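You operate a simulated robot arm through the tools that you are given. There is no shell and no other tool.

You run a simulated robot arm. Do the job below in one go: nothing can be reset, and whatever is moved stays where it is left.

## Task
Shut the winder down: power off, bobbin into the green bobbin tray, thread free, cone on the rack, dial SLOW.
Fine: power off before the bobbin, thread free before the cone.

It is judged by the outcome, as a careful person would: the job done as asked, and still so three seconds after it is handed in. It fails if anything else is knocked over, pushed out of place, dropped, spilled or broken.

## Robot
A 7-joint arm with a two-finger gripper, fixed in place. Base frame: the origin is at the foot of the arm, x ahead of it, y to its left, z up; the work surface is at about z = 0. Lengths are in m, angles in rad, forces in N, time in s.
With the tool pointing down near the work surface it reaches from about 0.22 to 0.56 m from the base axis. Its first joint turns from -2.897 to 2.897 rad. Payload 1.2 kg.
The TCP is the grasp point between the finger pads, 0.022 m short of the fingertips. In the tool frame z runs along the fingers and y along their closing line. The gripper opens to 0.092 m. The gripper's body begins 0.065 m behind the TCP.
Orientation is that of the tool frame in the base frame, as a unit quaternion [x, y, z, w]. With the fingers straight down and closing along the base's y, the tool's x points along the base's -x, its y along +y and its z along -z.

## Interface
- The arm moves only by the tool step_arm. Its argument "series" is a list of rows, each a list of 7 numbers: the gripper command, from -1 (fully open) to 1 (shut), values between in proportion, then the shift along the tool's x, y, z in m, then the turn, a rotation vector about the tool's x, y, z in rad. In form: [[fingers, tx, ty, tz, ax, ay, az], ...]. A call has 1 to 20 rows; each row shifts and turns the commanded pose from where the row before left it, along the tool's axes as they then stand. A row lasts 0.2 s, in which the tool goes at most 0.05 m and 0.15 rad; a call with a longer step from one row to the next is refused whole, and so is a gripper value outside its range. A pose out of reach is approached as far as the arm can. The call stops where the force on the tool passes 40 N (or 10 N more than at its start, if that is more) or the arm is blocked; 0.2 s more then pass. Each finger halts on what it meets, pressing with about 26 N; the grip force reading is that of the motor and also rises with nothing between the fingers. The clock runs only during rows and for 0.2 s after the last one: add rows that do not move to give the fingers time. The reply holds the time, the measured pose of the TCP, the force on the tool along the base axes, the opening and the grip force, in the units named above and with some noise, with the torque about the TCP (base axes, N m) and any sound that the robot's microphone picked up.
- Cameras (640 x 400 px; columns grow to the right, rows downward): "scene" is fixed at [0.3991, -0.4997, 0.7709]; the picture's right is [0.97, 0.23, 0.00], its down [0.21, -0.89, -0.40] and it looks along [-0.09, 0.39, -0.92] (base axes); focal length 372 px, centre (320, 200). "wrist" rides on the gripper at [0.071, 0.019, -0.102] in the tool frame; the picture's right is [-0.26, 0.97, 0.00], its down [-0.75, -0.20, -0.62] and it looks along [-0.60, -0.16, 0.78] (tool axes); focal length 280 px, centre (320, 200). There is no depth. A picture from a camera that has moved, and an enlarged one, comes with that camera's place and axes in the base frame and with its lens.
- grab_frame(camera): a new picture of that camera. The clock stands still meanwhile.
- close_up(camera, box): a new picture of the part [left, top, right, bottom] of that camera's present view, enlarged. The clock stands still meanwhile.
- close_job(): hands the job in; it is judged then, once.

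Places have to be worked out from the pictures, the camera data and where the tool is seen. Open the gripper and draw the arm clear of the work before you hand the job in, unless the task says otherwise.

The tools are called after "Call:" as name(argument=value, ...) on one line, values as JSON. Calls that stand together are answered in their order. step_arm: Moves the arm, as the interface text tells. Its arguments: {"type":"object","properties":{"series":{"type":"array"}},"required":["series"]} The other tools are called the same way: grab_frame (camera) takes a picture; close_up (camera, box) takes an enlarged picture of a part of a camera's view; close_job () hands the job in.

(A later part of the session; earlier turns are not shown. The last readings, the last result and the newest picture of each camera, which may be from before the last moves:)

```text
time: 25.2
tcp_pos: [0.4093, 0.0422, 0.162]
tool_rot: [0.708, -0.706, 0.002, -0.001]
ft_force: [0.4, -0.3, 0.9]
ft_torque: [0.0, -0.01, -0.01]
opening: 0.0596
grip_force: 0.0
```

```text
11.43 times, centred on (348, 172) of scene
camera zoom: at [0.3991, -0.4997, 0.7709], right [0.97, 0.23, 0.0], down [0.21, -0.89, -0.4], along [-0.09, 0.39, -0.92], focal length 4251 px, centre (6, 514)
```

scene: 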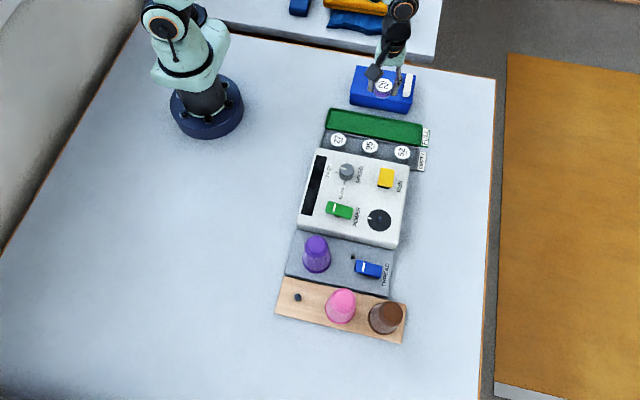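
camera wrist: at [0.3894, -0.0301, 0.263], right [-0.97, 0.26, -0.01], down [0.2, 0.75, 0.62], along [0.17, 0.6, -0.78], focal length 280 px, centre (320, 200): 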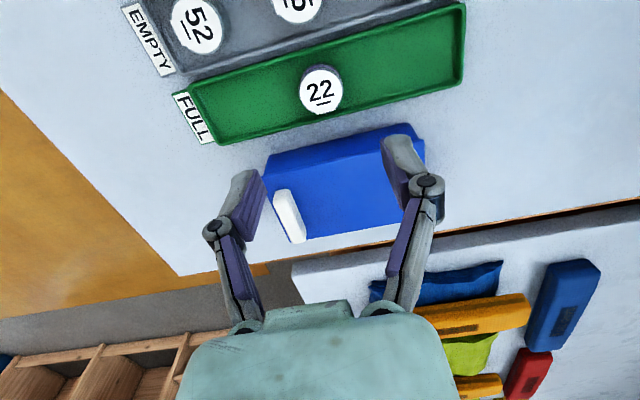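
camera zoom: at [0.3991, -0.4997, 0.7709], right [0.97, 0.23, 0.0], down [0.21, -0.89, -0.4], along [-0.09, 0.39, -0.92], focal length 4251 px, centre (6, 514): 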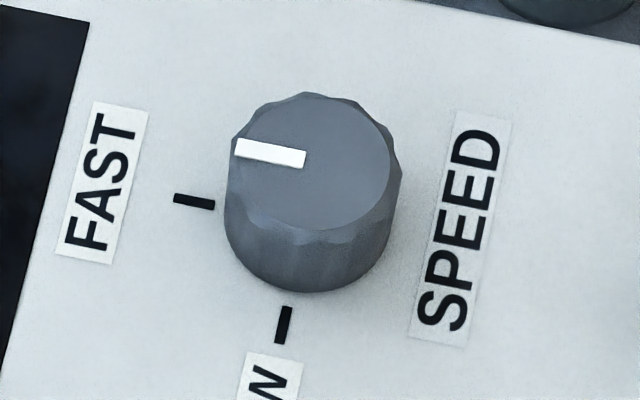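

Bobbin 22 is in the FULL tray and the empty spindle is visible. Next is the dial, with its axis at about (0.370,-0.118) and its top at z≈0.065. Its pointer is at FAST (−x) and SLOW is at −y, so it needs a 90° counter-clockwise turn seen from above. I turn the tool back to its default yaw before moving over it.

Call:
step_arm(series=[[-0.3, 0, 0, 0, 0, 0, 0.143], [-0.3, 0, 0, 0, 0, 0, 0.143], [-0.3, 0, 0, 0, 0, 0, 0.143], [-0.3, 0, 0, 0, 0, 0, 0.143], [-0.3, 0, 0, 0, 0, 0, 0.143], [-0.3, 0, 0, 0, 0, 0, 0.143], [-0.3, 0, 0, 0, 0, 0, 0.143], [-0.3, 0, 0, 0, 0, 0, 0.143], [-0.3, 0, 0, 0, 0, 0, 0.143], [-0.3, 0, 0, 0, 0, 0, 0.143], [-0.3, 0, 0, 0, 0, 0, 0.141], [-0.3, 0.01, -0.04, 0.003, 0, 0, 0], [-0.3, 0.01, -0.04, 0.003, 0, 0, 0], [-0.3, 0.01, -0.04, 0.003, 0, 0, 0], [-0.3, 0.0093, -0.0402, 0.003, 0, 0, 0], [-0.3, 0, 0, 0, 0, 0, 0]])

Call:
grab_frame(camera="wrist")

Call:
close_up(camera="wrist", box=[240, 40, 400, 180])

```text
time: 28.6
tcp_pos: [0.3695, -0.119, 0.1476]
tool_rot: [-0.001, 1.0, -0.001, 0.003]
ft_force: [-0.7, -1.1, -0.3]
ft_torque: [-0.01, 0.01, -0.03]
opening: 0.0597
grip_force: 0.1
```

```text
taken
camera wrist: at [0.2973, -0.1016, 0.2491], right [0.26, 0.97, 0.0], down [0.75, -0.2, 0.63], along [0.61, -0.16, -0.78], focal length 280 px, centre (320, 200)
```

wrist: 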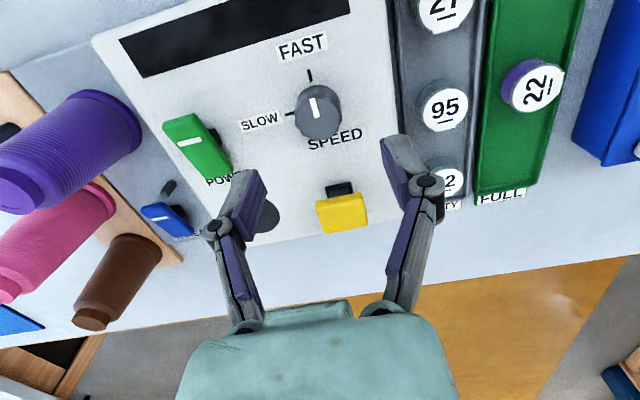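

```text
2.86 times, centred on (320, 110) of wrist
camera zoom: at [0.2973, -0.1016, 0.2491], right [0.26, 0.97, 0.0], down [0.75, -0.2, 0.63], along [0.61, -0.16, -0.78], focal length 801 px, centre (320, 457)
```

zoom: 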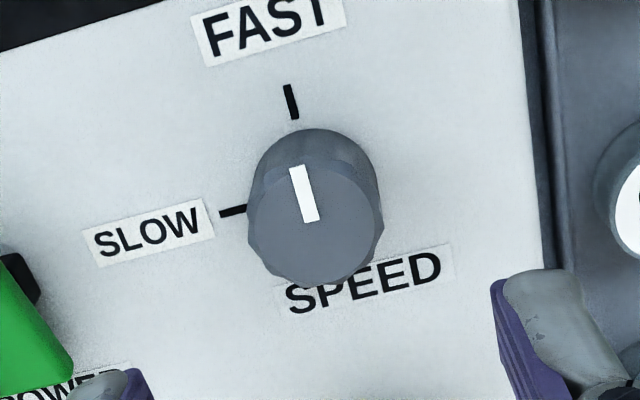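

From this closer wrist view, allowing for a small scene-camera offset I saw on the bobbin, the dial axis is (0.3705,-0.1215). I centre on it and turn the tool 45° clockwise, so that the 90° turn ends at 45° the other way.

Call:
step_arm(series=[[-0.3, -0.001, -0.0025, 0, 0, 0, 0.131], [-0.3, 0, 0, 0, 0, 0, 0.131], [-0.3, 0, 0, 0, 0, 0, 0.131], [-0.3, 0, 0, 0, 0, 0, 0.131], [-0.3, 0, 0, 0, 0, 0, 0.131], [-0.3, 0, 0, 0, 0, 0, 0.13], [-0.3, 0, 0, 0.03, 0, 0, 0], [-0.3, 0, 0, 0.02, 0, 0, 0], [-0.3, 0, 0, 0, 0, 0, 0]])

Call:
grab_frame(camera="wrist")

Call:
close_up(camera="scene", box=[300, 130, 420, 220])

```text
time: 30.6
tcp_pos: [0.3724, -0.1206, 0.0977]
tool_rot: [0.383, 0.924, 0.0, 0.003]
ft_force: [0.1, 0.3, 0.0]
ft_torque: [0.0, 0.04, 0.0]
opening: 0.0598
grip_force: 0.1
```

```text
taken
camera wrist: at [0.3341, -0.0592, 0.1994], right [0.87, 0.5, 0.0], down [0.38, -0.68, 0.63], along [0.32, -0.54, -0.78], focal length 280 px, centre (320, 200)
```

wrist: 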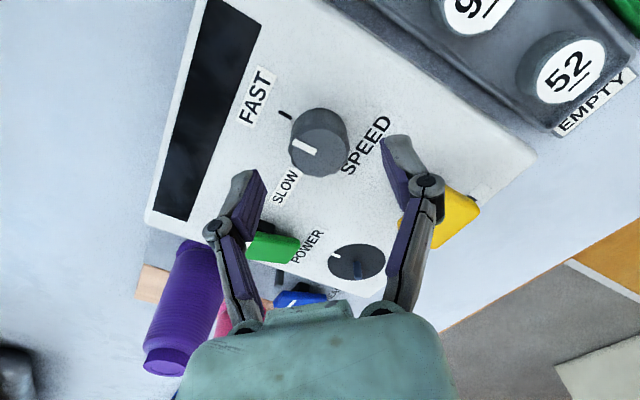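

```text
4.44 times, centred on (360, 175) of scene
camera zoom: at [0.3991, -0.4997, 0.7709], right [0.97, 0.23, 0.0], down [0.21, -0.89, -0.4], along [-0.09, 0.39, -0.92], focal length 1653 px, centre (142, 311)
```

zoom: 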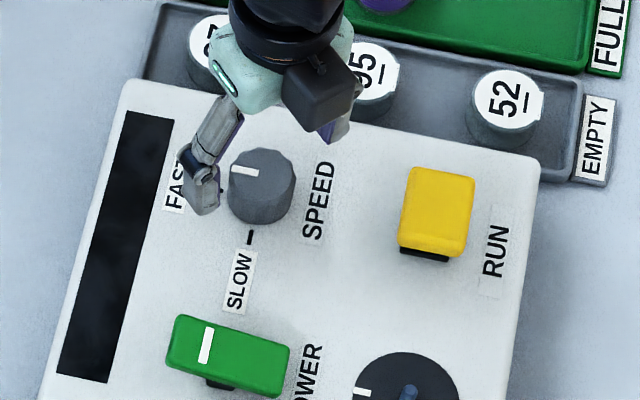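

I enlarge the wrist view to check centring over the dial before going down.

Call:
close_up(camera="wrist", box=[270, 90, 370, 190])

```text
4.00 times, centred on (320, 140) of wrist
camera zoom: at [0.3341, -0.0592, 0.1994], right [0.87, 0.5, 0.0], down [0.38, -0.68, 0.63], along [0.32, -0.54, -0.78], focal length 1122 px, centre (320, 440)
```

zoom: 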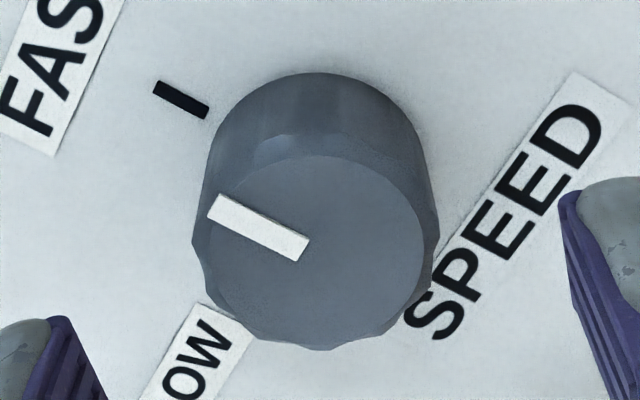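

In the tool frame the dial's top centre is within about 1 mm of the grip axis. I go down so that the tips stop about 6 mm above the panel, and close on the dial.

Call:
step_arm(series=[[-0.3, -0.001, 0, 0.015, 0, 0, 0], [-0.3, 0, 0, 0.014, 0, 0, 0], [-0.3, 0, 0, 0, 0, 0, 0], [0.1, 0, 0, 0, 0, 0, 0], [0.3, 0, 0, 0, 0, 0, 0], [0.6, 0, 0, 0, 0, 0, 0], [1, 0, 0, 0, 0, 0, 0], [1, 0, 0, 0, 0, 0, 0]])

Call:
grab_frame(camera="wrist")

```text
time: 32.4
tcp_pos: [0.3726, -0.123, 0.0694]
tool_rot: [0.383, 0.924, -0.001, 0.002]
ft_force: [-3.6, -2.3, 2.8]
ft_torque: [0.03, 0.14, 0.01]
opening: 0.0308
grip_force: 27.7
```

```text
taken
camera wrist: at [0.3348, -0.0602, 0.1707], right [0.87, 0.5, 0.0], down [0.39, -0.68, 0.63], along [0.32, -0.54, -0.78], focal length 280 px, centre (320, 200)
```

wrist: 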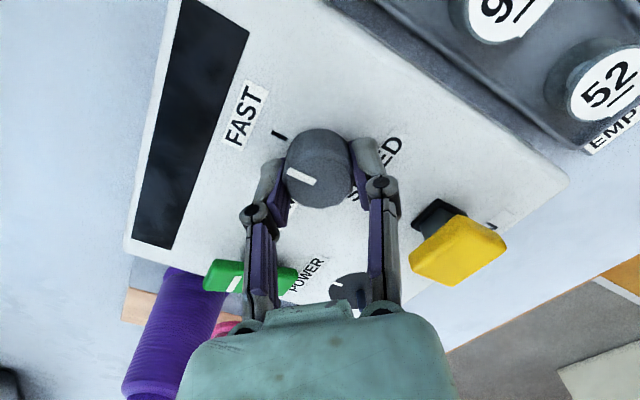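

The dial is held (30.8 mm). I turn it counter-clockwise, half the turn first, watching the torque.

Call:
step_arm(series=[[1, 0, 0, 0, 0, 0, -0.1], [1, 0, 0, 0, 0, 0, -0.14], [1, 0, 0, 0, 0, 0, -0.14], [1, 0, 0, 0, 0, 0, -0.14], [1, 0, 0, 0, 0, 0, -0.14], [1, 0, 0, 0, 0, 0, -0.12], [1, 0, 0, 0, 0, 0, 0]])

Call:
grab_frame(camera="wrist")

Call:
close_up(camera="scene", box=[300, 130, 420, 220])

```text
time: 34.0
tcp_pos: [0.3726, -0.1202, 0.0693]
tool_rot: [0.0, 1.0, 0.0, 0.004]
ft_force: [7.7, 2.9, -16.0]
ft_torque: [0.08, -0.71, 0.0]
opening: 0.0308
grip_force: 28.0
```

```text
taken
camera wrist: at [0.301, -0.1035, 0.1707], right [0.26, 0.96, 0.0], down [0.75, -0.2, 0.63], along [0.61, -0.16, -0.78], focal length 280 px, centre (320, 200)
```

wrist: 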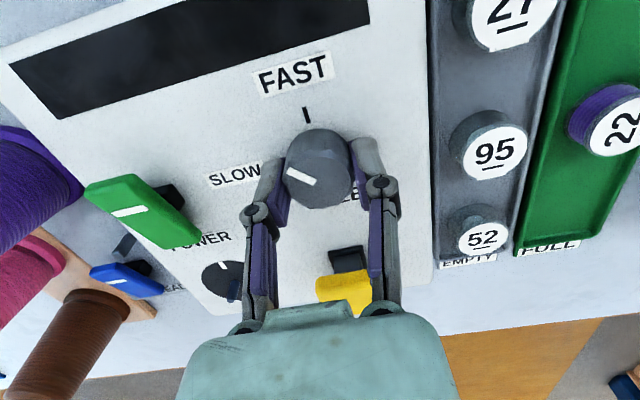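

```text
4.44 times, centred on (360, 175) of scene
camera zoom: at [0.3991, -0.4997, 0.7709], right [0.97, 0.23, 0.0], down [0.21, -0.89, -0.4], along [-0.09, 0.39, -0.92], focal length 1653 px, centre (142, 311)
```

zoom: 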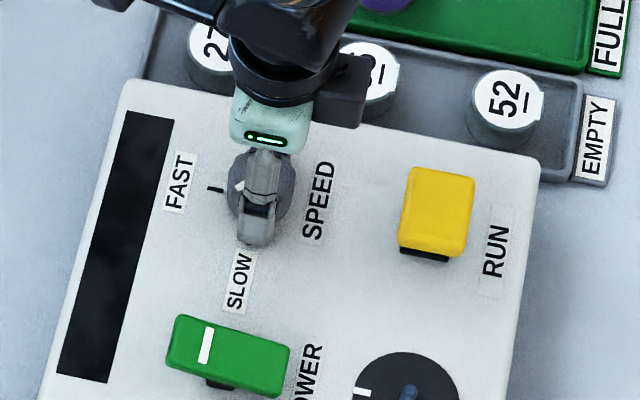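

The dial follows the fingers and is now halfway, but I read some side and vertical load (16 N), so the grip is slightly off-axis. I open, let the load go and check the alignment before turning the rest.

Call:
step_arm(series=[[0.2, 0, 0, 0, 0, 0, 0], [-0.1, 0, 0, 0, 0, 0, 0], [-0.1, 0, 0, 0, 0, 0, 0]])

Call:
close_up(camera="wrist", box=[240, 90, 400, 230])

```text
time: 34.8
tcp_pos: [0.3725, -0.1215, 0.0684]
tool_rot: [0.002, 1.0, -0.001, 0.002]
ft_force: [-0.4, 0.3, 0.0]
ft_torque: [-0.03, 0.01, 0.02]
opening: 0.0509
grip_force: 0.1
```

```text
2.86 times, centred on (320, 160) of wrist
camera zoom: at [0.3007, -0.1039, 0.1709], right [0.27, 0.96, 0.0], down [0.75, -0.21, 0.63], along [0.61, -0.17, -0.78], focal length 801 px, centre (320, 314)
```

zoom: 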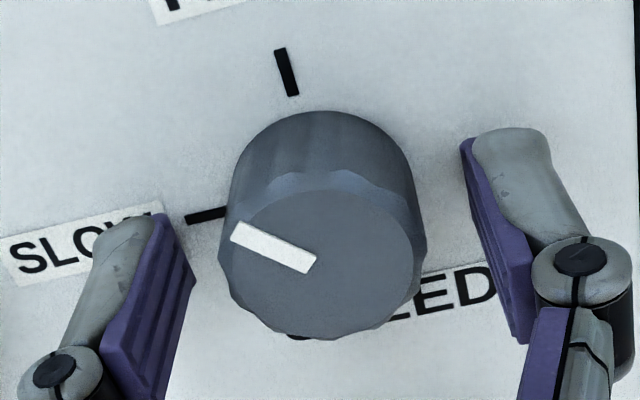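

The dial stays halfway and is well centred between the fingers. I grip again and turn the remaining 45° counter-clockwise.

Call:
step_arm(series=[[0.2, 0, 0, 0, 0, 0, 0], [0.4, 0, 0, 0, 0, 0, 0], [1, 0, 0, 0, 0, 0, 0], [1, 0, 0, 0, 0, 0, 0], [1, 0, 0, 0, 0, 0, -0.1], [1, 0, 0, 0, 0, 0, -0.14], [1, 0, 0, 0, 0, 0, -0.14], [1, 0, 0, 0, 0, 0, -0.14], [1, 0, 0, 0, 0, 0, -0.14], [1, 0, 0, 0, 0, 0, -0.125], [1, 0, 0, 0, 0, 0, 0]])

Call:
close_up(camera="wrist", box=[220, 70, 420, 230])

Call:
close_up(camera="scene", box=[300, 130, 420, 220])

```text
time: 37.2
tcp_pos: [0.3729, -0.1207, 0.0698]
tool_rot: [-0.383, 0.924, 0.001, 0.003]
ft_force: [-6.9, 24.5, 16.3]
ft_torque: [0.4, 0.39, -0.07]
opening: 0.0308
grip_force: 27.6
```

```text
2.50 times, centred on (320, 150) of wrist
camera zoom: at [0.3076, -0.1584, 0.1709], right [-0.5, 0.87, 0.0], down [0.67, 0.39, 0.63], along [0.55, 0.31, -0.78], focal length 701 px, centre (320, 325)
```

zoom: 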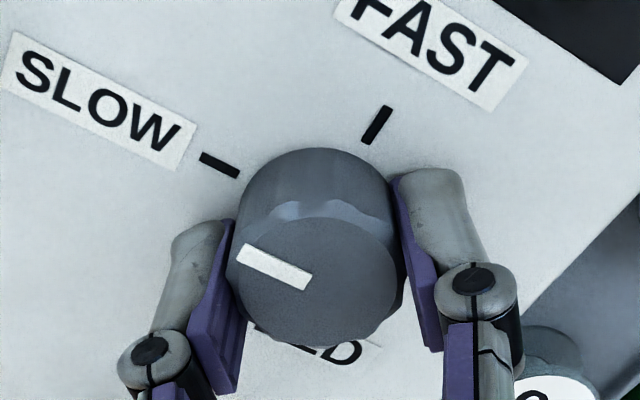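

```text
4.44 times, centred on (360, 175) of scene
camera zoom: at [0.3991, -0.4997, 0.7709], right [0.97, 0.23, 0.0], down [0.21, -0.89, -0.4], along [-0.09, 0.39, -0.92], focal length 1653 px, centre (142, 311)
```

zoom: 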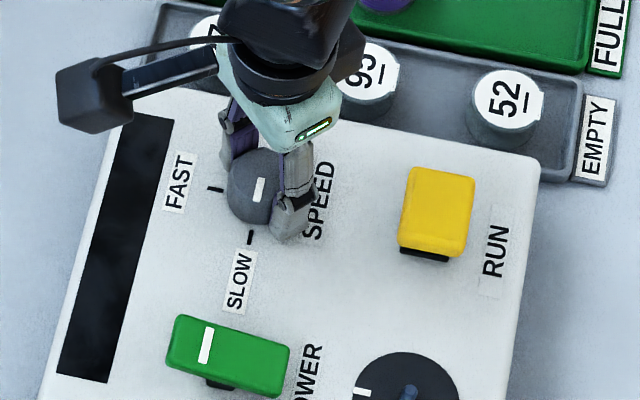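

The pointer now lies toward SLOW. I open to let go and read its final angle.

Call:
step_arm(series=[[0.2, 0, 0, 0, 0, 0, 0], [-0.2, 0, 0, 0, 0, 0, 0], [-0.3, 0, 0, 0, 0, 0, 0], [-0.3, 0, 0, -0.03, 0, 0, 0], [-0.3, 0, 0, -0.03, 0, 0, 0], [-0.3, 0, 0, -0.03, 0, 0, 0], [-0.3, 0, 0, 0, 0, 0, 0]])

Call:
close_up(camera="wrist", box=[240, 40, 400, 180])

Call:
close_up(camera="scene", box=[325, 155, 370, 190])

```text
time: 38.8
tcp_pos: [0.3715, -0.1208, 0.1605]
tool_rot: [-0.381, 0.925, -0.002, 0.002]
ft_force: [-1.0, -0.1, -0.3]
ft_torque: [-0.02, -0.01, 0.01]
opening: 0.0597
grip_force: 0.1
```

```text
2.86 times, centred on (320, 110) of wrist
camera zoom: at [0.3068, -0.159, 0.2621], right [-0.49, 0.87, -0.01], down [0.68, 0.39, 0.63], along [0.55, 0.31, -0.78], focal length 801 px, centre (320, 457)
```

zoom: 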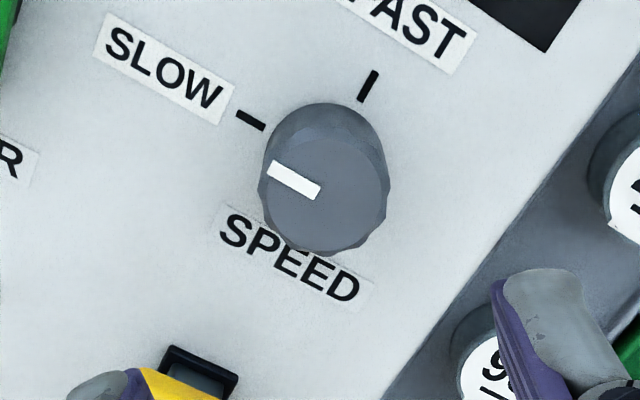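

```text
11.43 times, centred on (348, 172) of scene
camera zoom: at [0.3991, -0.4997, 0.7709], right [0.97, 0.23, 0.0], down [0.21, -0.89, -0.4], along [-0.09, 0.39, -0.92], focal length 4251 px, centre (6, 514)
```

zoom: 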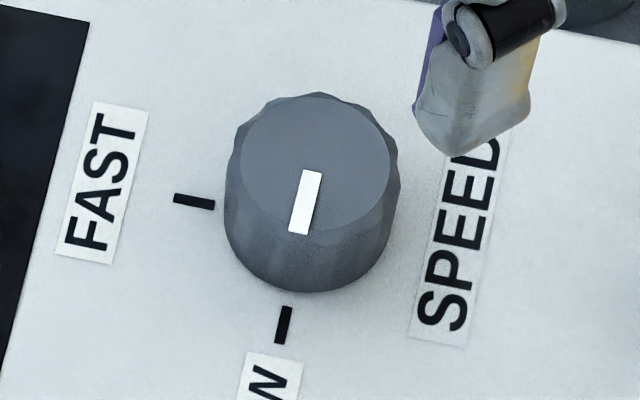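

The pointer now lines up with the SLOW tick. Next is the cone: I return to default yaw, rise to z≈0.20, and move over the purple cone for a close look with the fingers fully open.

Call:
step_arm(series=[[-0.5, 0, 0, -0.01, 0, 0, 0.131], [-0.7, 0, 0, -0.01, 0, 0, 0.131], [-1, 0, 0, -0.01, 0, 0, 0.131], [-1, 0, 0, -0.01, 0, 0, 0.131], [-1, 0, 0, 0, 0, 0, 0.131], [-1, 0, 0, 0, 0, 0, 0.13], [-1, 0.004, -0.038, 0, 0, 0, 0], [-1, 0.004, -0.038, 0, 0, 0, 0], [-1, 0.004, -0.038, 0, 0, 0, 0], [-1, 0.004, -0.038, 0, 0, 0, 0], [-1, 0.004, -0.038, 0, 0, 0, 0], [-1, 0, 0, 0, 0, 0, 0]])

Call:
grab_frame(camera="wrist")

Call:
close_up(camera="scene", box=[270, 220, 410, 350])

```text
time: 41.4
tcp_pos: [0.3503, -0.3121, 0.1984]
tool_rot: [0.001, 1.0, -0.001, 0.002]
ft_force: [0.4, 1.1, 0.7]
ft_torque: [-0.01, 0.01, -0.01]
opening: 0.0921
grip_force: 0.0
```

```text
taken
camera wrist: at [0.2789, -0.294, 0.3], right [0.27, 0.96, 0.0], down [0.75, -0.21, 0.63], along [0.61, -0.17, -0.78], focal length 280 px, centre (320, 200)
```

wrist: 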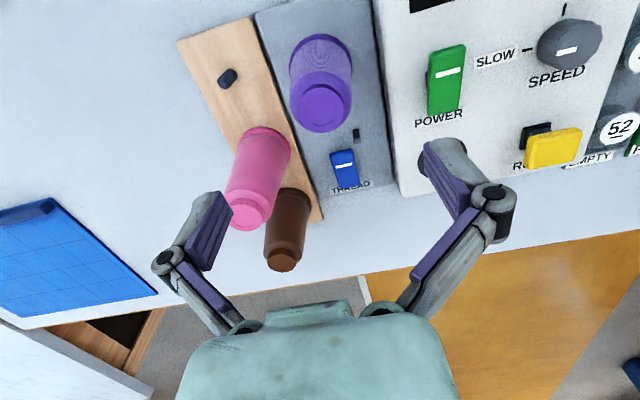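

```text
3.08 times, centred on (340, 285) of scene
camera zoom: at [0.3991, -0.4997, 0.7709], right [0.97, 0.23, 0.0], down [0.21, -0.89, -0.4], along [-0.09, 0.39, -0.92], focal length 1145 px, centre (258, -62)
```

zoom: 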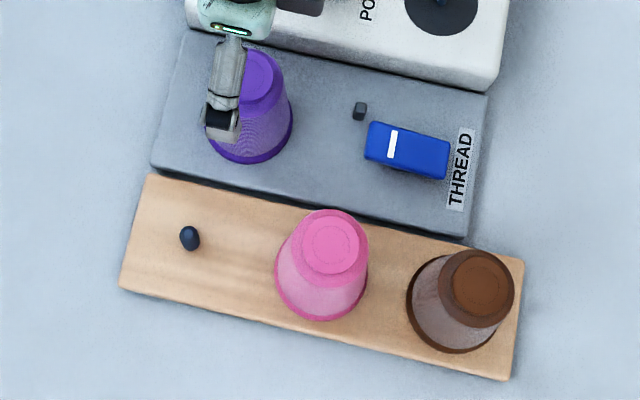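

Call:
close_up(camera="wrist", box=[250, 10, 390, 150])

Call:
close_up(camera="wrist", box=[170, 20, 330, 150])

```text
2.86 times, centred on (320, 80) of wrist
camera zoom: at [0.2789, -0.294, 0.3], right [0.27, 0.96, 0.0], down [0.75, -0.21, 0.63], along [0.61, -0.17, -0.78], focal length 801 px, centre (320, 543)
```

zoom: 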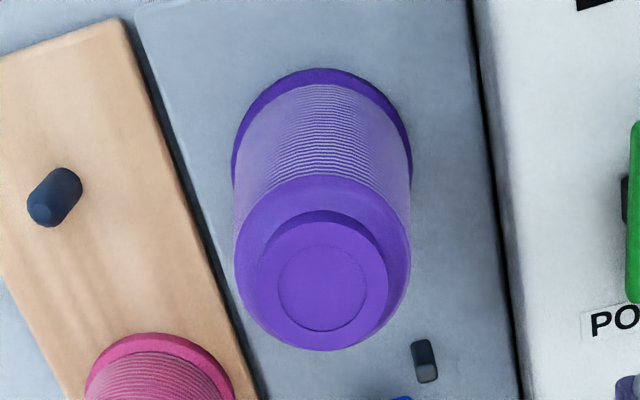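

```text
3.08 times, centred on (250, 85) of wrist
camera zoom: at [0.2789, -0.294, 0.3], right [0.27, 0.96, 0.0], down [0.75, -0.21, 0.63], along [0.61, -0.17, -0.78], focal length 863 px, centre (535, 554)
```

zoom: 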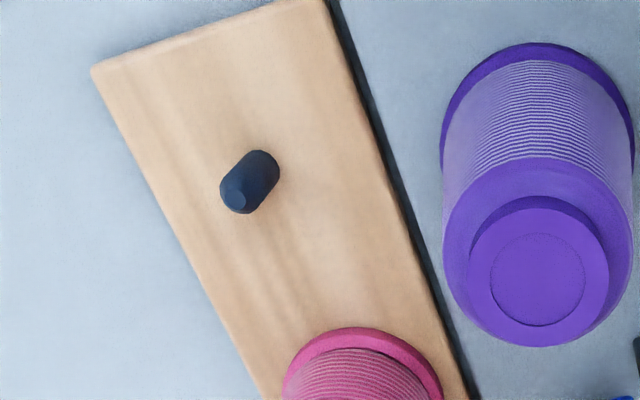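

The purple cone has a cylindrical nose about 31 mm wide (z≈0.102–0.116) above a wider shoulder, which is a good place to grip. Before picking it up I hover over the empty rack peg, so I can line up the tool axis with it while nothing blocks the view.

Call:
step_arm(series=[[-0.5, 0.007, -0.028, 0.0, 0, 0, 0], [-0.1, 0.007, -0.028, 0.0, 0, 0, 0], [-0.1, 0.0063, -0.028, 0.01, 0, 0, 0], [-0.1, 0, 0, 0.035, 0, 0, 0], [-0.1, 0, 0, 0, 0, 0, 0], [-0.1, 0, 0, 0, 0, 0, 0]])

Call:
grab_frame(camera="wrist")

Call:
close_up(camera="wrist", box=[260, 50, 380, 150])

```text
time: 42.8
tcp_pos: [0.3306, -0.3956, 0.1547]
tool_rot: [0.003, 1.0, 0.0, 0.002]
ft_force: [-0.8, 0.1, 0.1]
ft_torque: [0.01, 0.0, 0.01]
opening: 0.0505
grip_force: 0.2
```

```text
taken
camera wrist: at [0.2581, -0.3779, 0.2559], right [0.27, 0.96, 0.0], down [0.75, -0.21, 0.63], along [0.61, -0.17, -0.78], focal length 280 px, centre (320, 200)
```

wrist: 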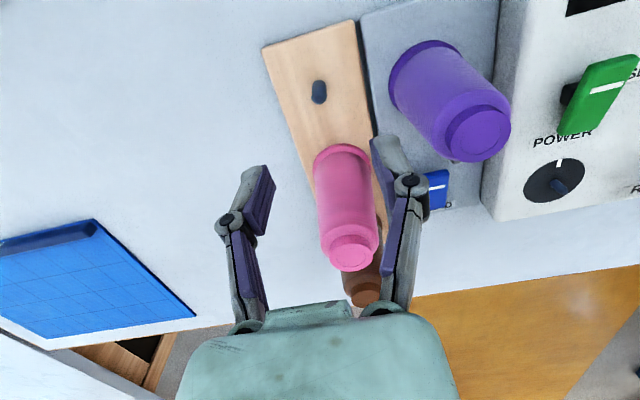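

```text
4.00 times, centred on (320, 100) of wrist
camera zoom: at [0.2581, -0.3779, 0.2559], right [0.27, 0.96, 0.0], down [0.75, -0.21, 0.63], along [0.61, -0.17, -0.78], focal length 1122 px, centre (320, 600)
```

zoom: 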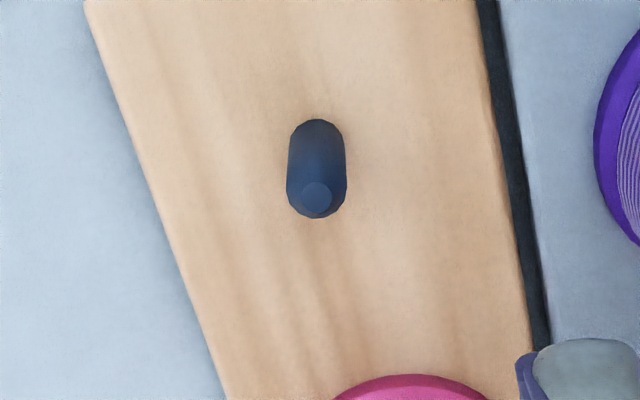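

The peg is within about 2 mm of the tool axis, with its tip at z≈0.045. I correct that small offset and go lower for a more exact reading.

Call:
step_arm(series=[[-0.1, 0.0015, -0.001, 0.025, 0, 0, 0], [-0.1, 0, 0, 0.025, 0, 0, 0], [-0.1, 0, 0, 0, 0, 0, 0], [-0.1, 0, 0, 0, 0, 0, 0]])

Call:
close_up(camera="wrist", box=[240, 60, 400, 200])

Call:
grab_frame(camera="wrist")

```text
time: 43.8
tcp_pos: [0.3292, -0.3961, 0.1042]
tool_rot: [0.003, 1.0, -0.001, 0.002]
ft_force: [-0.7, 0.5, 0.3]
ft_torque: [-0.02, -0.03, 0.05]
opening: 0.0509
grip_force: 0.0
```

```text
2.86 times, centred on (320, 130) of wrist
camera zoom: at [0.2579, -0.3784, 0.2058], right [0.27, 0.96, 0.0], down [0.75, -0.21, 0.63], along [0.61, -0.17, -0.78], focal length 801 px, centre (320, 400)
```

zoom: 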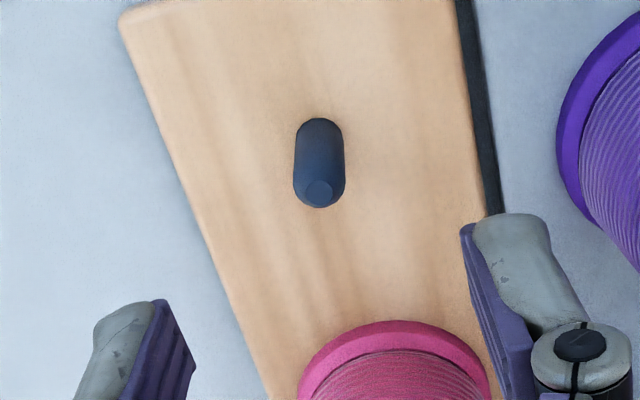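

```text
taken
camera wrist: at [0.2579, -0.3784, 0.2058], right [0.27, 0.96, 0.0], down [0.75, -0.21, 0.63], along [0.61, -0.17, -0.78], focal length 280 px, centre (320, 200)
```

wrist: 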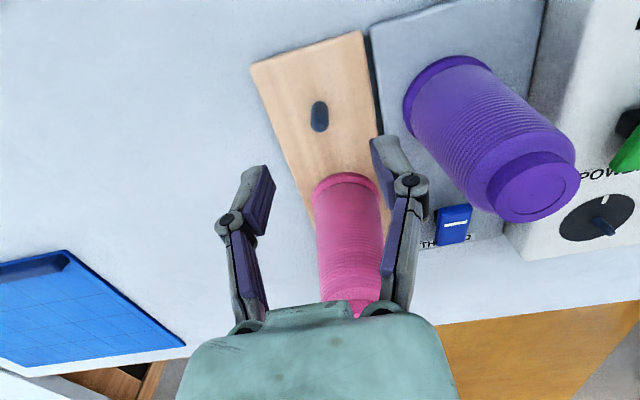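

The peg is centred to about 1 mm from this side. I turn the tool 90° clockwise in place, which is clear of the cones, to confirm the alignment from the perpendicular direction.

Call:
step_arm(series=[[-0.1, 0, 0, -0.02, 0, 0, 0.143], [-0.1, 0, 0, 0, 0, 0, 0.143], [-0.1, 0, 0, 0, 0, 0, 0.143], [-0.1, 0, 0, 0, 0, 0, 0.143], [-0.1, 0, 0, 0, 0, 0, 0.143], [-0.1, 0, 0, 0, 0, 0, 0.143], [-0.1, 0, 0, 0, 0, 0, 0.143], [-0.1, 0, 0, 0, 0, 0, 0.143], [-0.1, 0, 0, 0, 0, 0, 0.143], [-0.1, 0, 0, 0, 0, 0, 0.143], [-0.1, 0, 0, 0, 0, 0, 0.141], [-0.1, 0, 0, 0, 0, 0, 0], [-0.1, 0, 0, 0, 0, 0, 0]])

Call:
close_up(camera="wrist", box=[240, 60, 400, 200])

Call:
grab_frame(camera="wrist")

```text
time: 46.6
tcp_pos: [0.3286, -0.3972, 0.1247]
tool_rot: [0.709, 0.706, 0.002, 0.003]
ft_force: [-0.1, -0.1, -0.5]
ft_torque: [-0.02, 0.01, 0.02]
opening: 0.0503
grip_force: 0.2
```

```text
2.86 times, centred on (320, 130) of wrist
camera zoom: at [0.3476, -0.3271, 0.227], right [0.96, -0.27, 0.01], down [-0.21, -0.75, 0.63], along [-0.16, -0.6, -0.78], focal length 801 px, centre (320, 400)
```

zoom: 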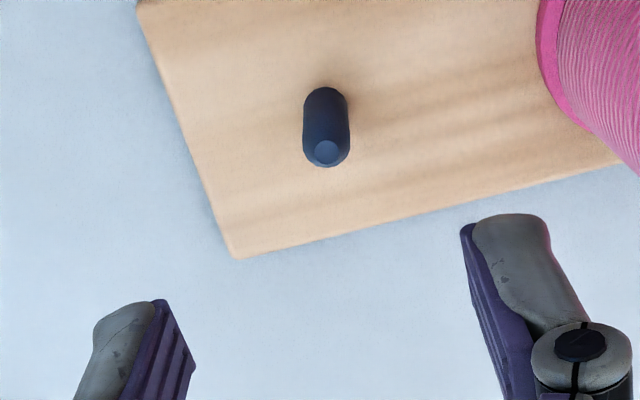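

```text
taken
camera wrist: at [0.3476, -0.3271, 0.227], right [0.96, -0.27, 0.01], down [-0.21, -0.75, 0.63], along [-0.16, -0.6, -0.78], focal length 280 px, centre (320, 200)
```

wrist: 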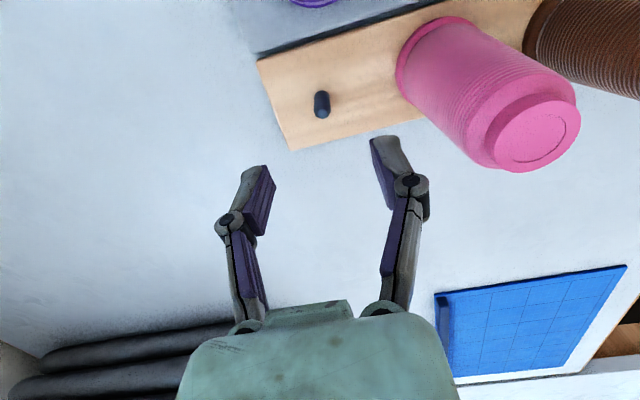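

The perpendicular view shows the peg 1.6 mm further along +x, which fixes its axis at about (0.331,-0.3965) and its tip at z≈0.038. I rise and move over the cone in this same yaw to read the cone's x exactly.

Call:
step_arm(series=[[-0.1, 0, 0, -0.03, 0, 0, 0], [-0.1, 0, 0, -0.025, 0, 0, 0], [-0.1, 0.042, 0.009, 0, 0, 0, 0], [-0.1, 0.042, 0.009, 0, 0, 0, 0], [-0.1, 0, 0, 0, 0, 0, 0], [-0.1, 0, 0, 0, 0, 0, 0]])

Call:
close_up(camera="wrist", box=[240, 30, 400, 170])

Call:
grab_frame(camera="wrist")

```text
time: 48.0
tcp_pos: [0.3454, -0.3142, 0.1796]
tool_rot: [0.708, 0.706, 0.002, 0.002]
ft_force: [0.5, 0.6, -0.4]
ft_torque: [0.05, 0.0, -0.01]
opening: 0.0505
grip_force: 0.1
```

```text
2.86 times, centred on (320, 100) of wrist
camera zoom: at [0.3648, -0.2439, 0.2811], right [0.96, -0.27, 0.01], down [-0.21, -0.75, 0.63], along [-0.16, -0.6, -0.78], focal length 801 px, centre (320, 486)
```

zoom: 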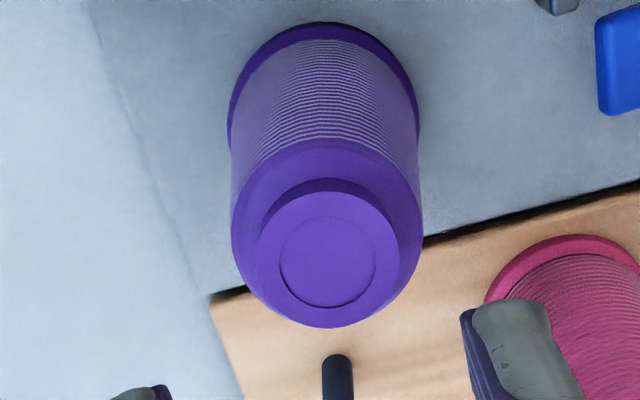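

```text
taken
camera wrist: at [0.3648, -0.2439, 0.2811], right [0.96, -0.27, 0.01], down [-0.21, -0.75, 0.63], along [-0.16, -0.6, -0.78], focal length 280 px, centre (320, 200)
```

wrist: 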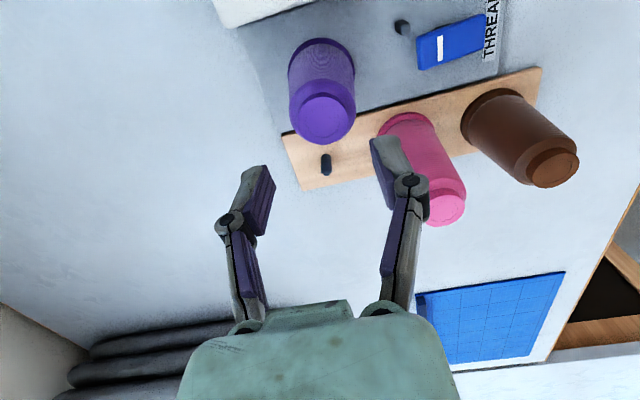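

The cone's axis is at about (0.3478,-0.312), with its nose top at z≈0.1125. I shift the tool onto that axis, turn back to default yaw and check centring again.

Call:
step_arm(series=[[-0.1, 0.0023, 0.0018, 0, 0, 0, -0.143], [-0.1, 0, 0, 0, 0, 0, -0.143], [-0.1, 0, 0, 0, 0, 0, -0.143], [-0.1, 0, 0, 0, 0, 0, -0.143], [-0.1, 0, 0, 0, 0, 0, -0.143], [-0.1, 0, 0, 0, 0, 0, -0.143], [-0.1, 0, 0, 0, 0, 0, -0.143], [-0.1, 0, 0, 0, 0, 0, -0.143], [-0.1, 0, 0, 0, 0, 0, -0.143], [-0.1, 0, 0, 0, 0, 0, -0.143], [-0.1, 0, 0, 0, 0, 0, -0.141], [-0.1, 0, 0, 0, 0, 0, 0], [-0.1, 0, 0, 0, 0, 0, 0]])

Call:
close_up(camera="wrist", box=[240, 30, 400, 170])

```text
time: 50.8
tcp_pos: [0.3477, -0.3101, 0.1796]
tool_rot: [0.002, 1.0, -0.001, 0.002]
ft_force: [-0.5, -0.3, -0.2]
ft_torque: [-0.03, 0.01, 0.03]
opening: 0.0504
grip_force: 0.0
```

```text
2.86 times, centred on (320, 100) of wrist
camera zoom: at [0.2772, -0.2922, 0.281], right [0.27, 0.96, 0.0], down [0.75, -0.21, 0.63], along [0.61, -0.17, -0.78], focal length 801 px, centre (320, 486)
```

zoom: 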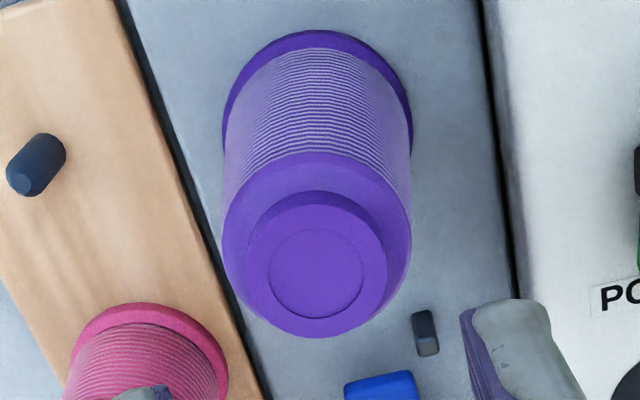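

The nose is within 1 mm of the tool axis. I narrow the fingers to about 40 mm, which clears the 31 mm nose, and go down around its upper part.

Call:
step_arm(series=[[0.13, 0, -0.0008, 0, 0, 0, 0], [0.13, 0, 0, 0.03, 0, 0, 0], [0.13, 0, 0, 0.02, 0, 0, 0], [0.13, 0, 0, 0, 0, 0, 0]])

Call:
close_up(camera="wrist", box=[220, 60, 420, 230])

Call:
close_up(camera="scene", box=[270, 220, 360, 290])

```text
time: 51.8
tcp_pos: [0.3506, -0.3117, 0.1309]
tool_rot: [0.001, 1.0, -0.002, 0.005]
ft_force: [-0.7, 3.6, 23.6]
ft_torque: [0.93, 0.04, 0.03]
opening: 0.0478
grip_force: 25.8
```

```text
2.35 times, centred on (320, 145) of wrist
camera zoom: at [0.2778, -0.293, 0.2323], right [0.27, 0.96, 0.0], down [0.75, -0.2, 0.63], along [0.61, -0.17, -0.77], focal length 660 px, centre (320, 329)
```

zoom: 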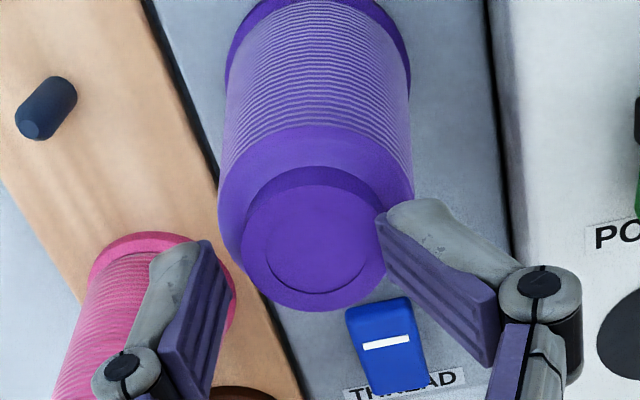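

```text
5.71 times, centred on (315, 255) of scene
camera zoom: at [0.3991, -0.4997, 0.7709], right [0.97, 0.23, 0.0], down [0.21, -0.89, -0.4], along [-0.09, 0.39, -0.92], focal length 2126 px, centre (349, -114)
```

zoom: 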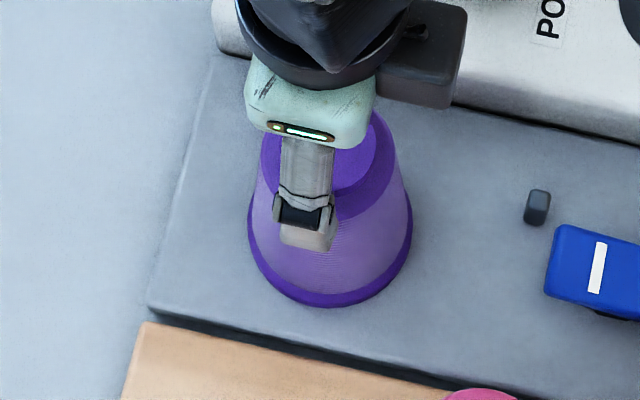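

Contact came earlier than expected: 24 N upward, mostly on the +y finger, which looks deflected. I stop here and look closely before doing anything else.

Call:
grab_frame(camera="wrist")

Call:
close_up(camera="wrist", box=[280, 110, 400, 210])

Call:
close_up(camera="scene", box=[285, 225, 345, 275])

```text
taken
camera wrist: at [0.2778, -0.293, 0.2323], right [0.27, 0.96, 0.0], down [0.75, -0.2, 0.63], along [0.61, -0.17, -0.77], focal length 280 px, centre (320, 200)
```

wrist: 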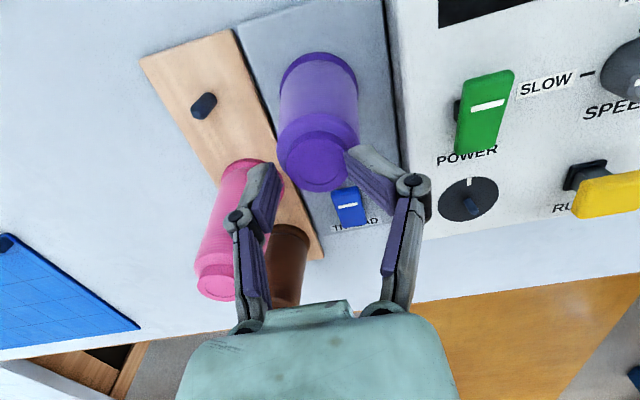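

```text
4.00 times, centred on (340, 160) of wrist
camera zoom: at [0.2778, -0.293, 0.2323], right [0.27, 0.96, 0.0], down [0.75, -0.2, 0.63], along [0.61, -0.17, -0.77], focal length 1122 px, centre (240, 360)
```

zoom: 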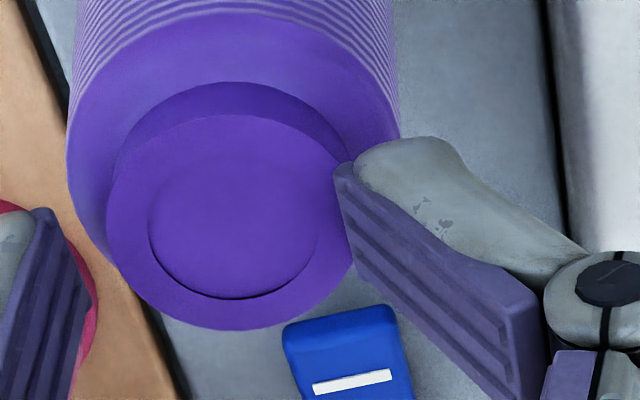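

```text
8.00 times, centred on (315, 250) of scene
camera zoom: at [0.3991, -0.4997, 0.7709], right [0.97, 0.23, 0.0], down [0.21, -0.89, -0.4], along [-0.09, 0.39, -0.92], focal length 2976 px, centre (360, -200)
```

zoom: 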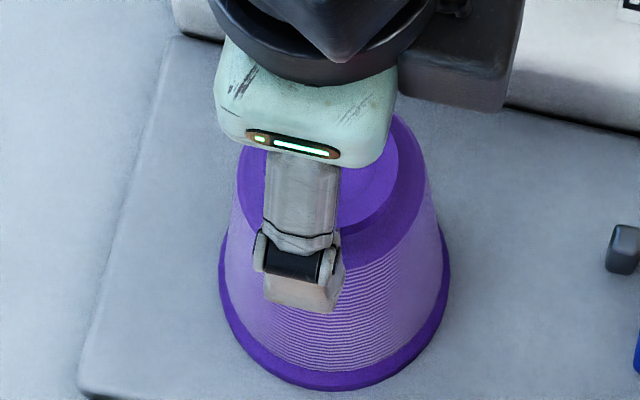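

The +y fingertip has landed on the cone's sloped shoulder and folded inward; the nose is only about 8 mm tall, so gripping it is not a good idea. I open the fingers to free the tip, lift off, and check that the cone has not moved.

Call:
step_arm(series=[[0.0, 0, 0, 0, 0, 0, 0], [-0.3, 0, 0, 0, 0, 0, 0], [-0.5, 0, 0, -0.005, 0, 0, 0], [-0.5, 0, 0, -0.02, 0, 0, 0], [-0.5, 0, 0, -0.03, 0, 0, 0], [-0.5, 0, 0, 0, 0, 0, 0], [-0.5, 0, 0, 0, 0, 0, 0]])

Call:
grab_frame(camera="wrist")

Call:
close_up(camera="wrist", box=[240, 30, 400, 170])

Call:
close_up(camera="scene", box=[270, 220, 410, 350])

```text
time: 53.4
tcp_pos: [0.3483, -0.3109, 0.1846]
tool_rot: [0.002, 1.0, -0.001, 0.003]
ft_force: [0.4, 0.1, 0.5]
ft_torque: [0.0, -0.02, 0.0]
opening: 0.069
grip_force: 0.1
```

```text
taken
camera wrist: at [0.2768, -0.2924, 0.2861], right [0.27, 0.96, 0.0], down [0.75, -0.21, 0.63], along [0.61, -0.17, -0.78], focal length 280 px, centre (320, 200)
```

wrist: 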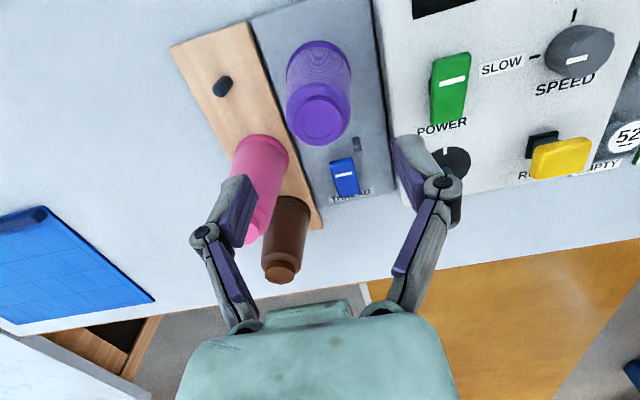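

```text
2.86 times, centred on (320, 100) of wrist
camera zoom: at [0.2768, -0.2924, 0.2861], right [0.27, 0.96, 0.0], down [0.75, -0.21, 0.63], along [0.61, -0.17, -0.78], focal length 801 px, centre (320, 486)
```

zoom: 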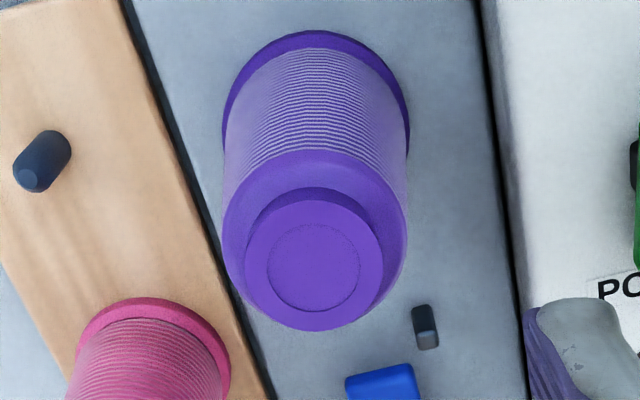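

```text
3.08 times, centred on (340, 285) of scene
camera zoom: at [0.3991, -0.4997, 0.7709], right [0.97, 0.23, 0.0], down [0.21, -0.89, -0.4], along [-0.09, 0.39, -0.92], focal length 1145 px, centre (258, -62)
```

zoom: 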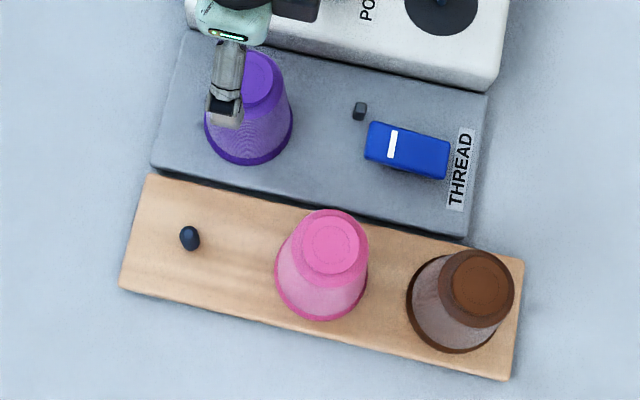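

The cone is still upright and in place, and the finger has recovered. I will grip the cone around its body instead: fingers about 69 mm apart, centred, going down in stages alongside the cone and watching for any touch.

Call:
step_arm(series=[[-0.5, 0, -0.0013, 0.025, 0, 0, 0], [-0.5, 0, 0, 0.025, 0, 0, 0], [-0.5, 0, 0, 0.015, 0, 0, 0], [-0.5, 0, 0, 0, 0, 0, 0]])

Call:
grab_frame(camera="wrist")

Call:
close_up(camera="scene", box=[285, 215, 365, 275])

```text
time: 54.4
tcp_pos: [0.3499, -0.3127, 0.1208]
tool_rot: [0.003, 1.0, -0.001, 0.004]
ft_force: [0.4, 0.7, 0.0]
ft_torque: [-0.02, 0.0, 0.01]
opening: 0.069
grip_force: 0.1
```

```text
taken
camera wrist: at [0.2774, -0.2946, 0.221], right [0.27, 0.96, 0.0], down [0.75, -0.21, 0.63], along [0.61, -0.17, -0.78], focal length 280 px, centre (320, 200)
```

wrist: 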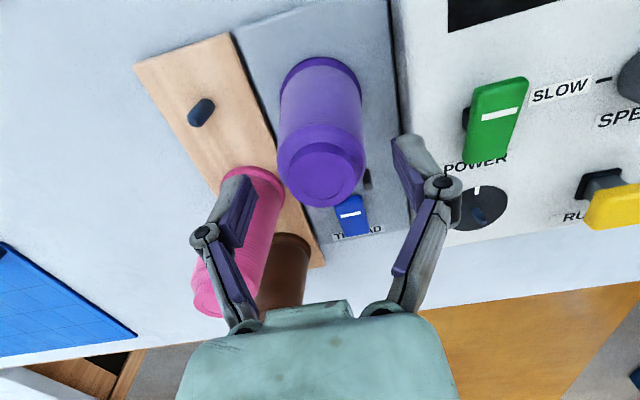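

```text
6.67 times, centred on (325, 245) of scene
camera zoom: at [0.3991, -0.4997, 0.7709], right [0.97, 0.23, 0.0], down [0.21, -0.89, -0.4], along [-0.09, 0.39, -0.92], focal length 2480 px, centre (287, -100)
```

zoom: 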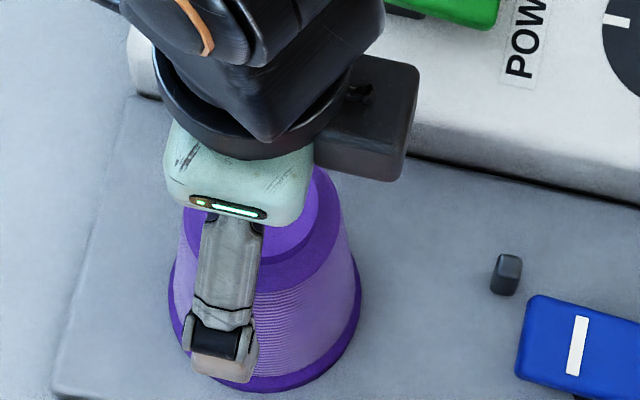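

The fingers straddle the cone evenly with no contact force. I continue down to TCP z≈0.075.

Call:
step_arm(series=[[-0.5, 0, 0, 0.016, 0, 0, 0], [-0.5, 0, 0, 0.015, 0, 0, 0], [-0.5, 0, 0, 0.014, 0, 0, 0], [-0.5, 0, 0, 0, 0, 0, 0]])

Call:
grab_frame(camera="wrist")

Call:
close_up(camera="scene", box=[285, 215, 365, 275])

```text
time: 55.4
tcp_pos: [0.3489, -0.3139, 0.0726]
tool_rot: [0.003, 1.0, -0.001, 0.004]
ft_force: [0.8, -0.4, 0.7]
ft_torque: [0.01, -0.04, -0.03]
opening: 0.0692
grip_force: 0.1
```

```text
taken
camera wrist: at [0.2777, -0.2946, 0.1753], right [0.27, 0.96, 0.0], down [0.75, -0.21, 0.63], along [0.61, -0.17, -0.78], focal length 280 px, centre (320, 200)
```

wrist: 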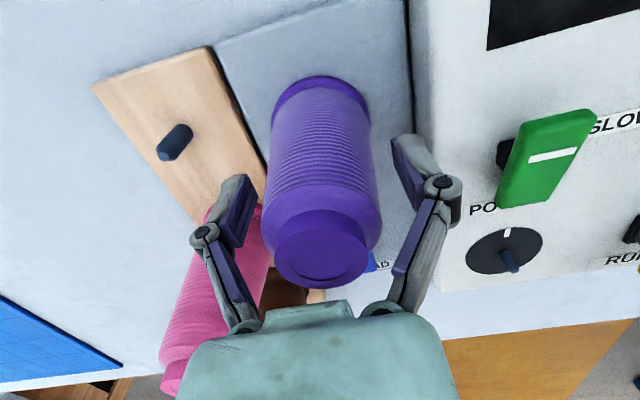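

```text
6.67 times, centred on (325, 245) of scene
camera zoom: at [0.3991, -0.4997, 0.7709], right [0.97, 0.23, 0.0], down [0.21, -0.89, -0.4], along [-0.09, 0.39, -0.92], focal length 2480 px, centre (287, -100)
```

zoom: 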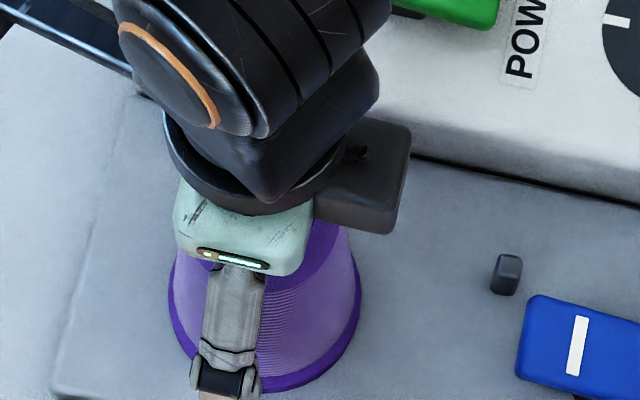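

There is no contact and the cone is centred between the fingers. I close gradually on its body.

Call:
step_arm(series=[[-0.3, 0, 0, 0, 0, 0, 0], [-0.15, 0, 0, 0, 0, 0, 0], [0.0, 0, 0, 0, 0, 0, 0], [0.3, 0, 0, 0, 0, 0, 0], [1, 0, 0, 0, 0, 0, 0], [1, 0, 0, 0, 0, 0, 0]])

Call:
grab_frame(camera="wrist")

Call:
close_up(camera="scene", box=[285, 215, 365, 275])

```text
time: 56.8
tcp_pos: [0.3498, -0.3124, 0.074]
tool_rot: [0.003, 1.0, -0.001, 0.004]
ft_force: [0.4, 1.3, 2.4]
ft_torque: [-0.05, 0.04, 0.02]
opening: 0.0516
grip_force: 25.9
```

```text
taken
camera wrist: at [0.2777, -0.2945, 0.1756], right [0.27, 0.96, 0.0], down [0.75, -0.21, 0.63], along [0.61, -0.17, -0.78], focal length 280 px, centre (320, 200)
```

wrist: 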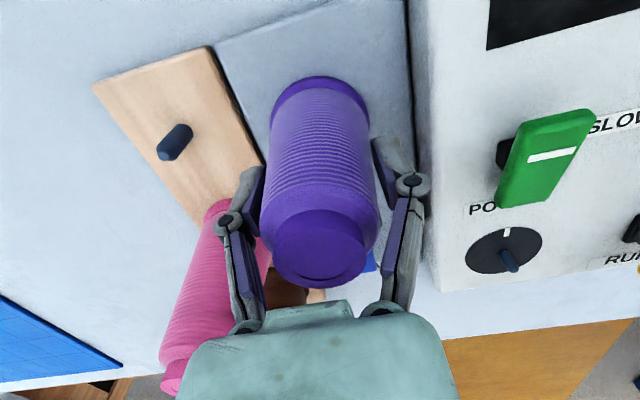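

```text
6.67 times, centred on (325, 245) of scene
camera zoom: at [0.3991, -0.4997, 0.7709], right [0.97, 0.23, 0.0], down [0.21, -0.89, -0.4], along [-0.09, 0.39, -0.92], focal length 2480 px, centre (287, -100)
```

zoom: 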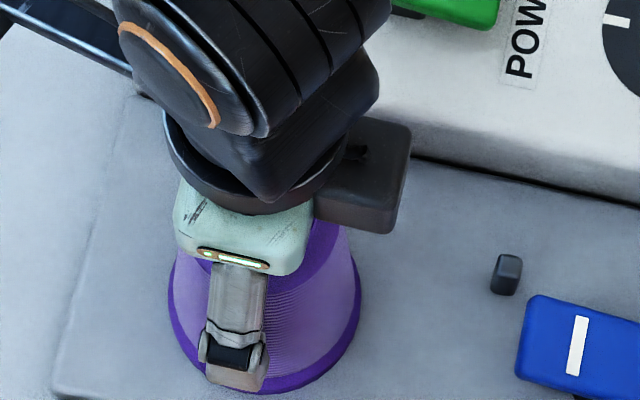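

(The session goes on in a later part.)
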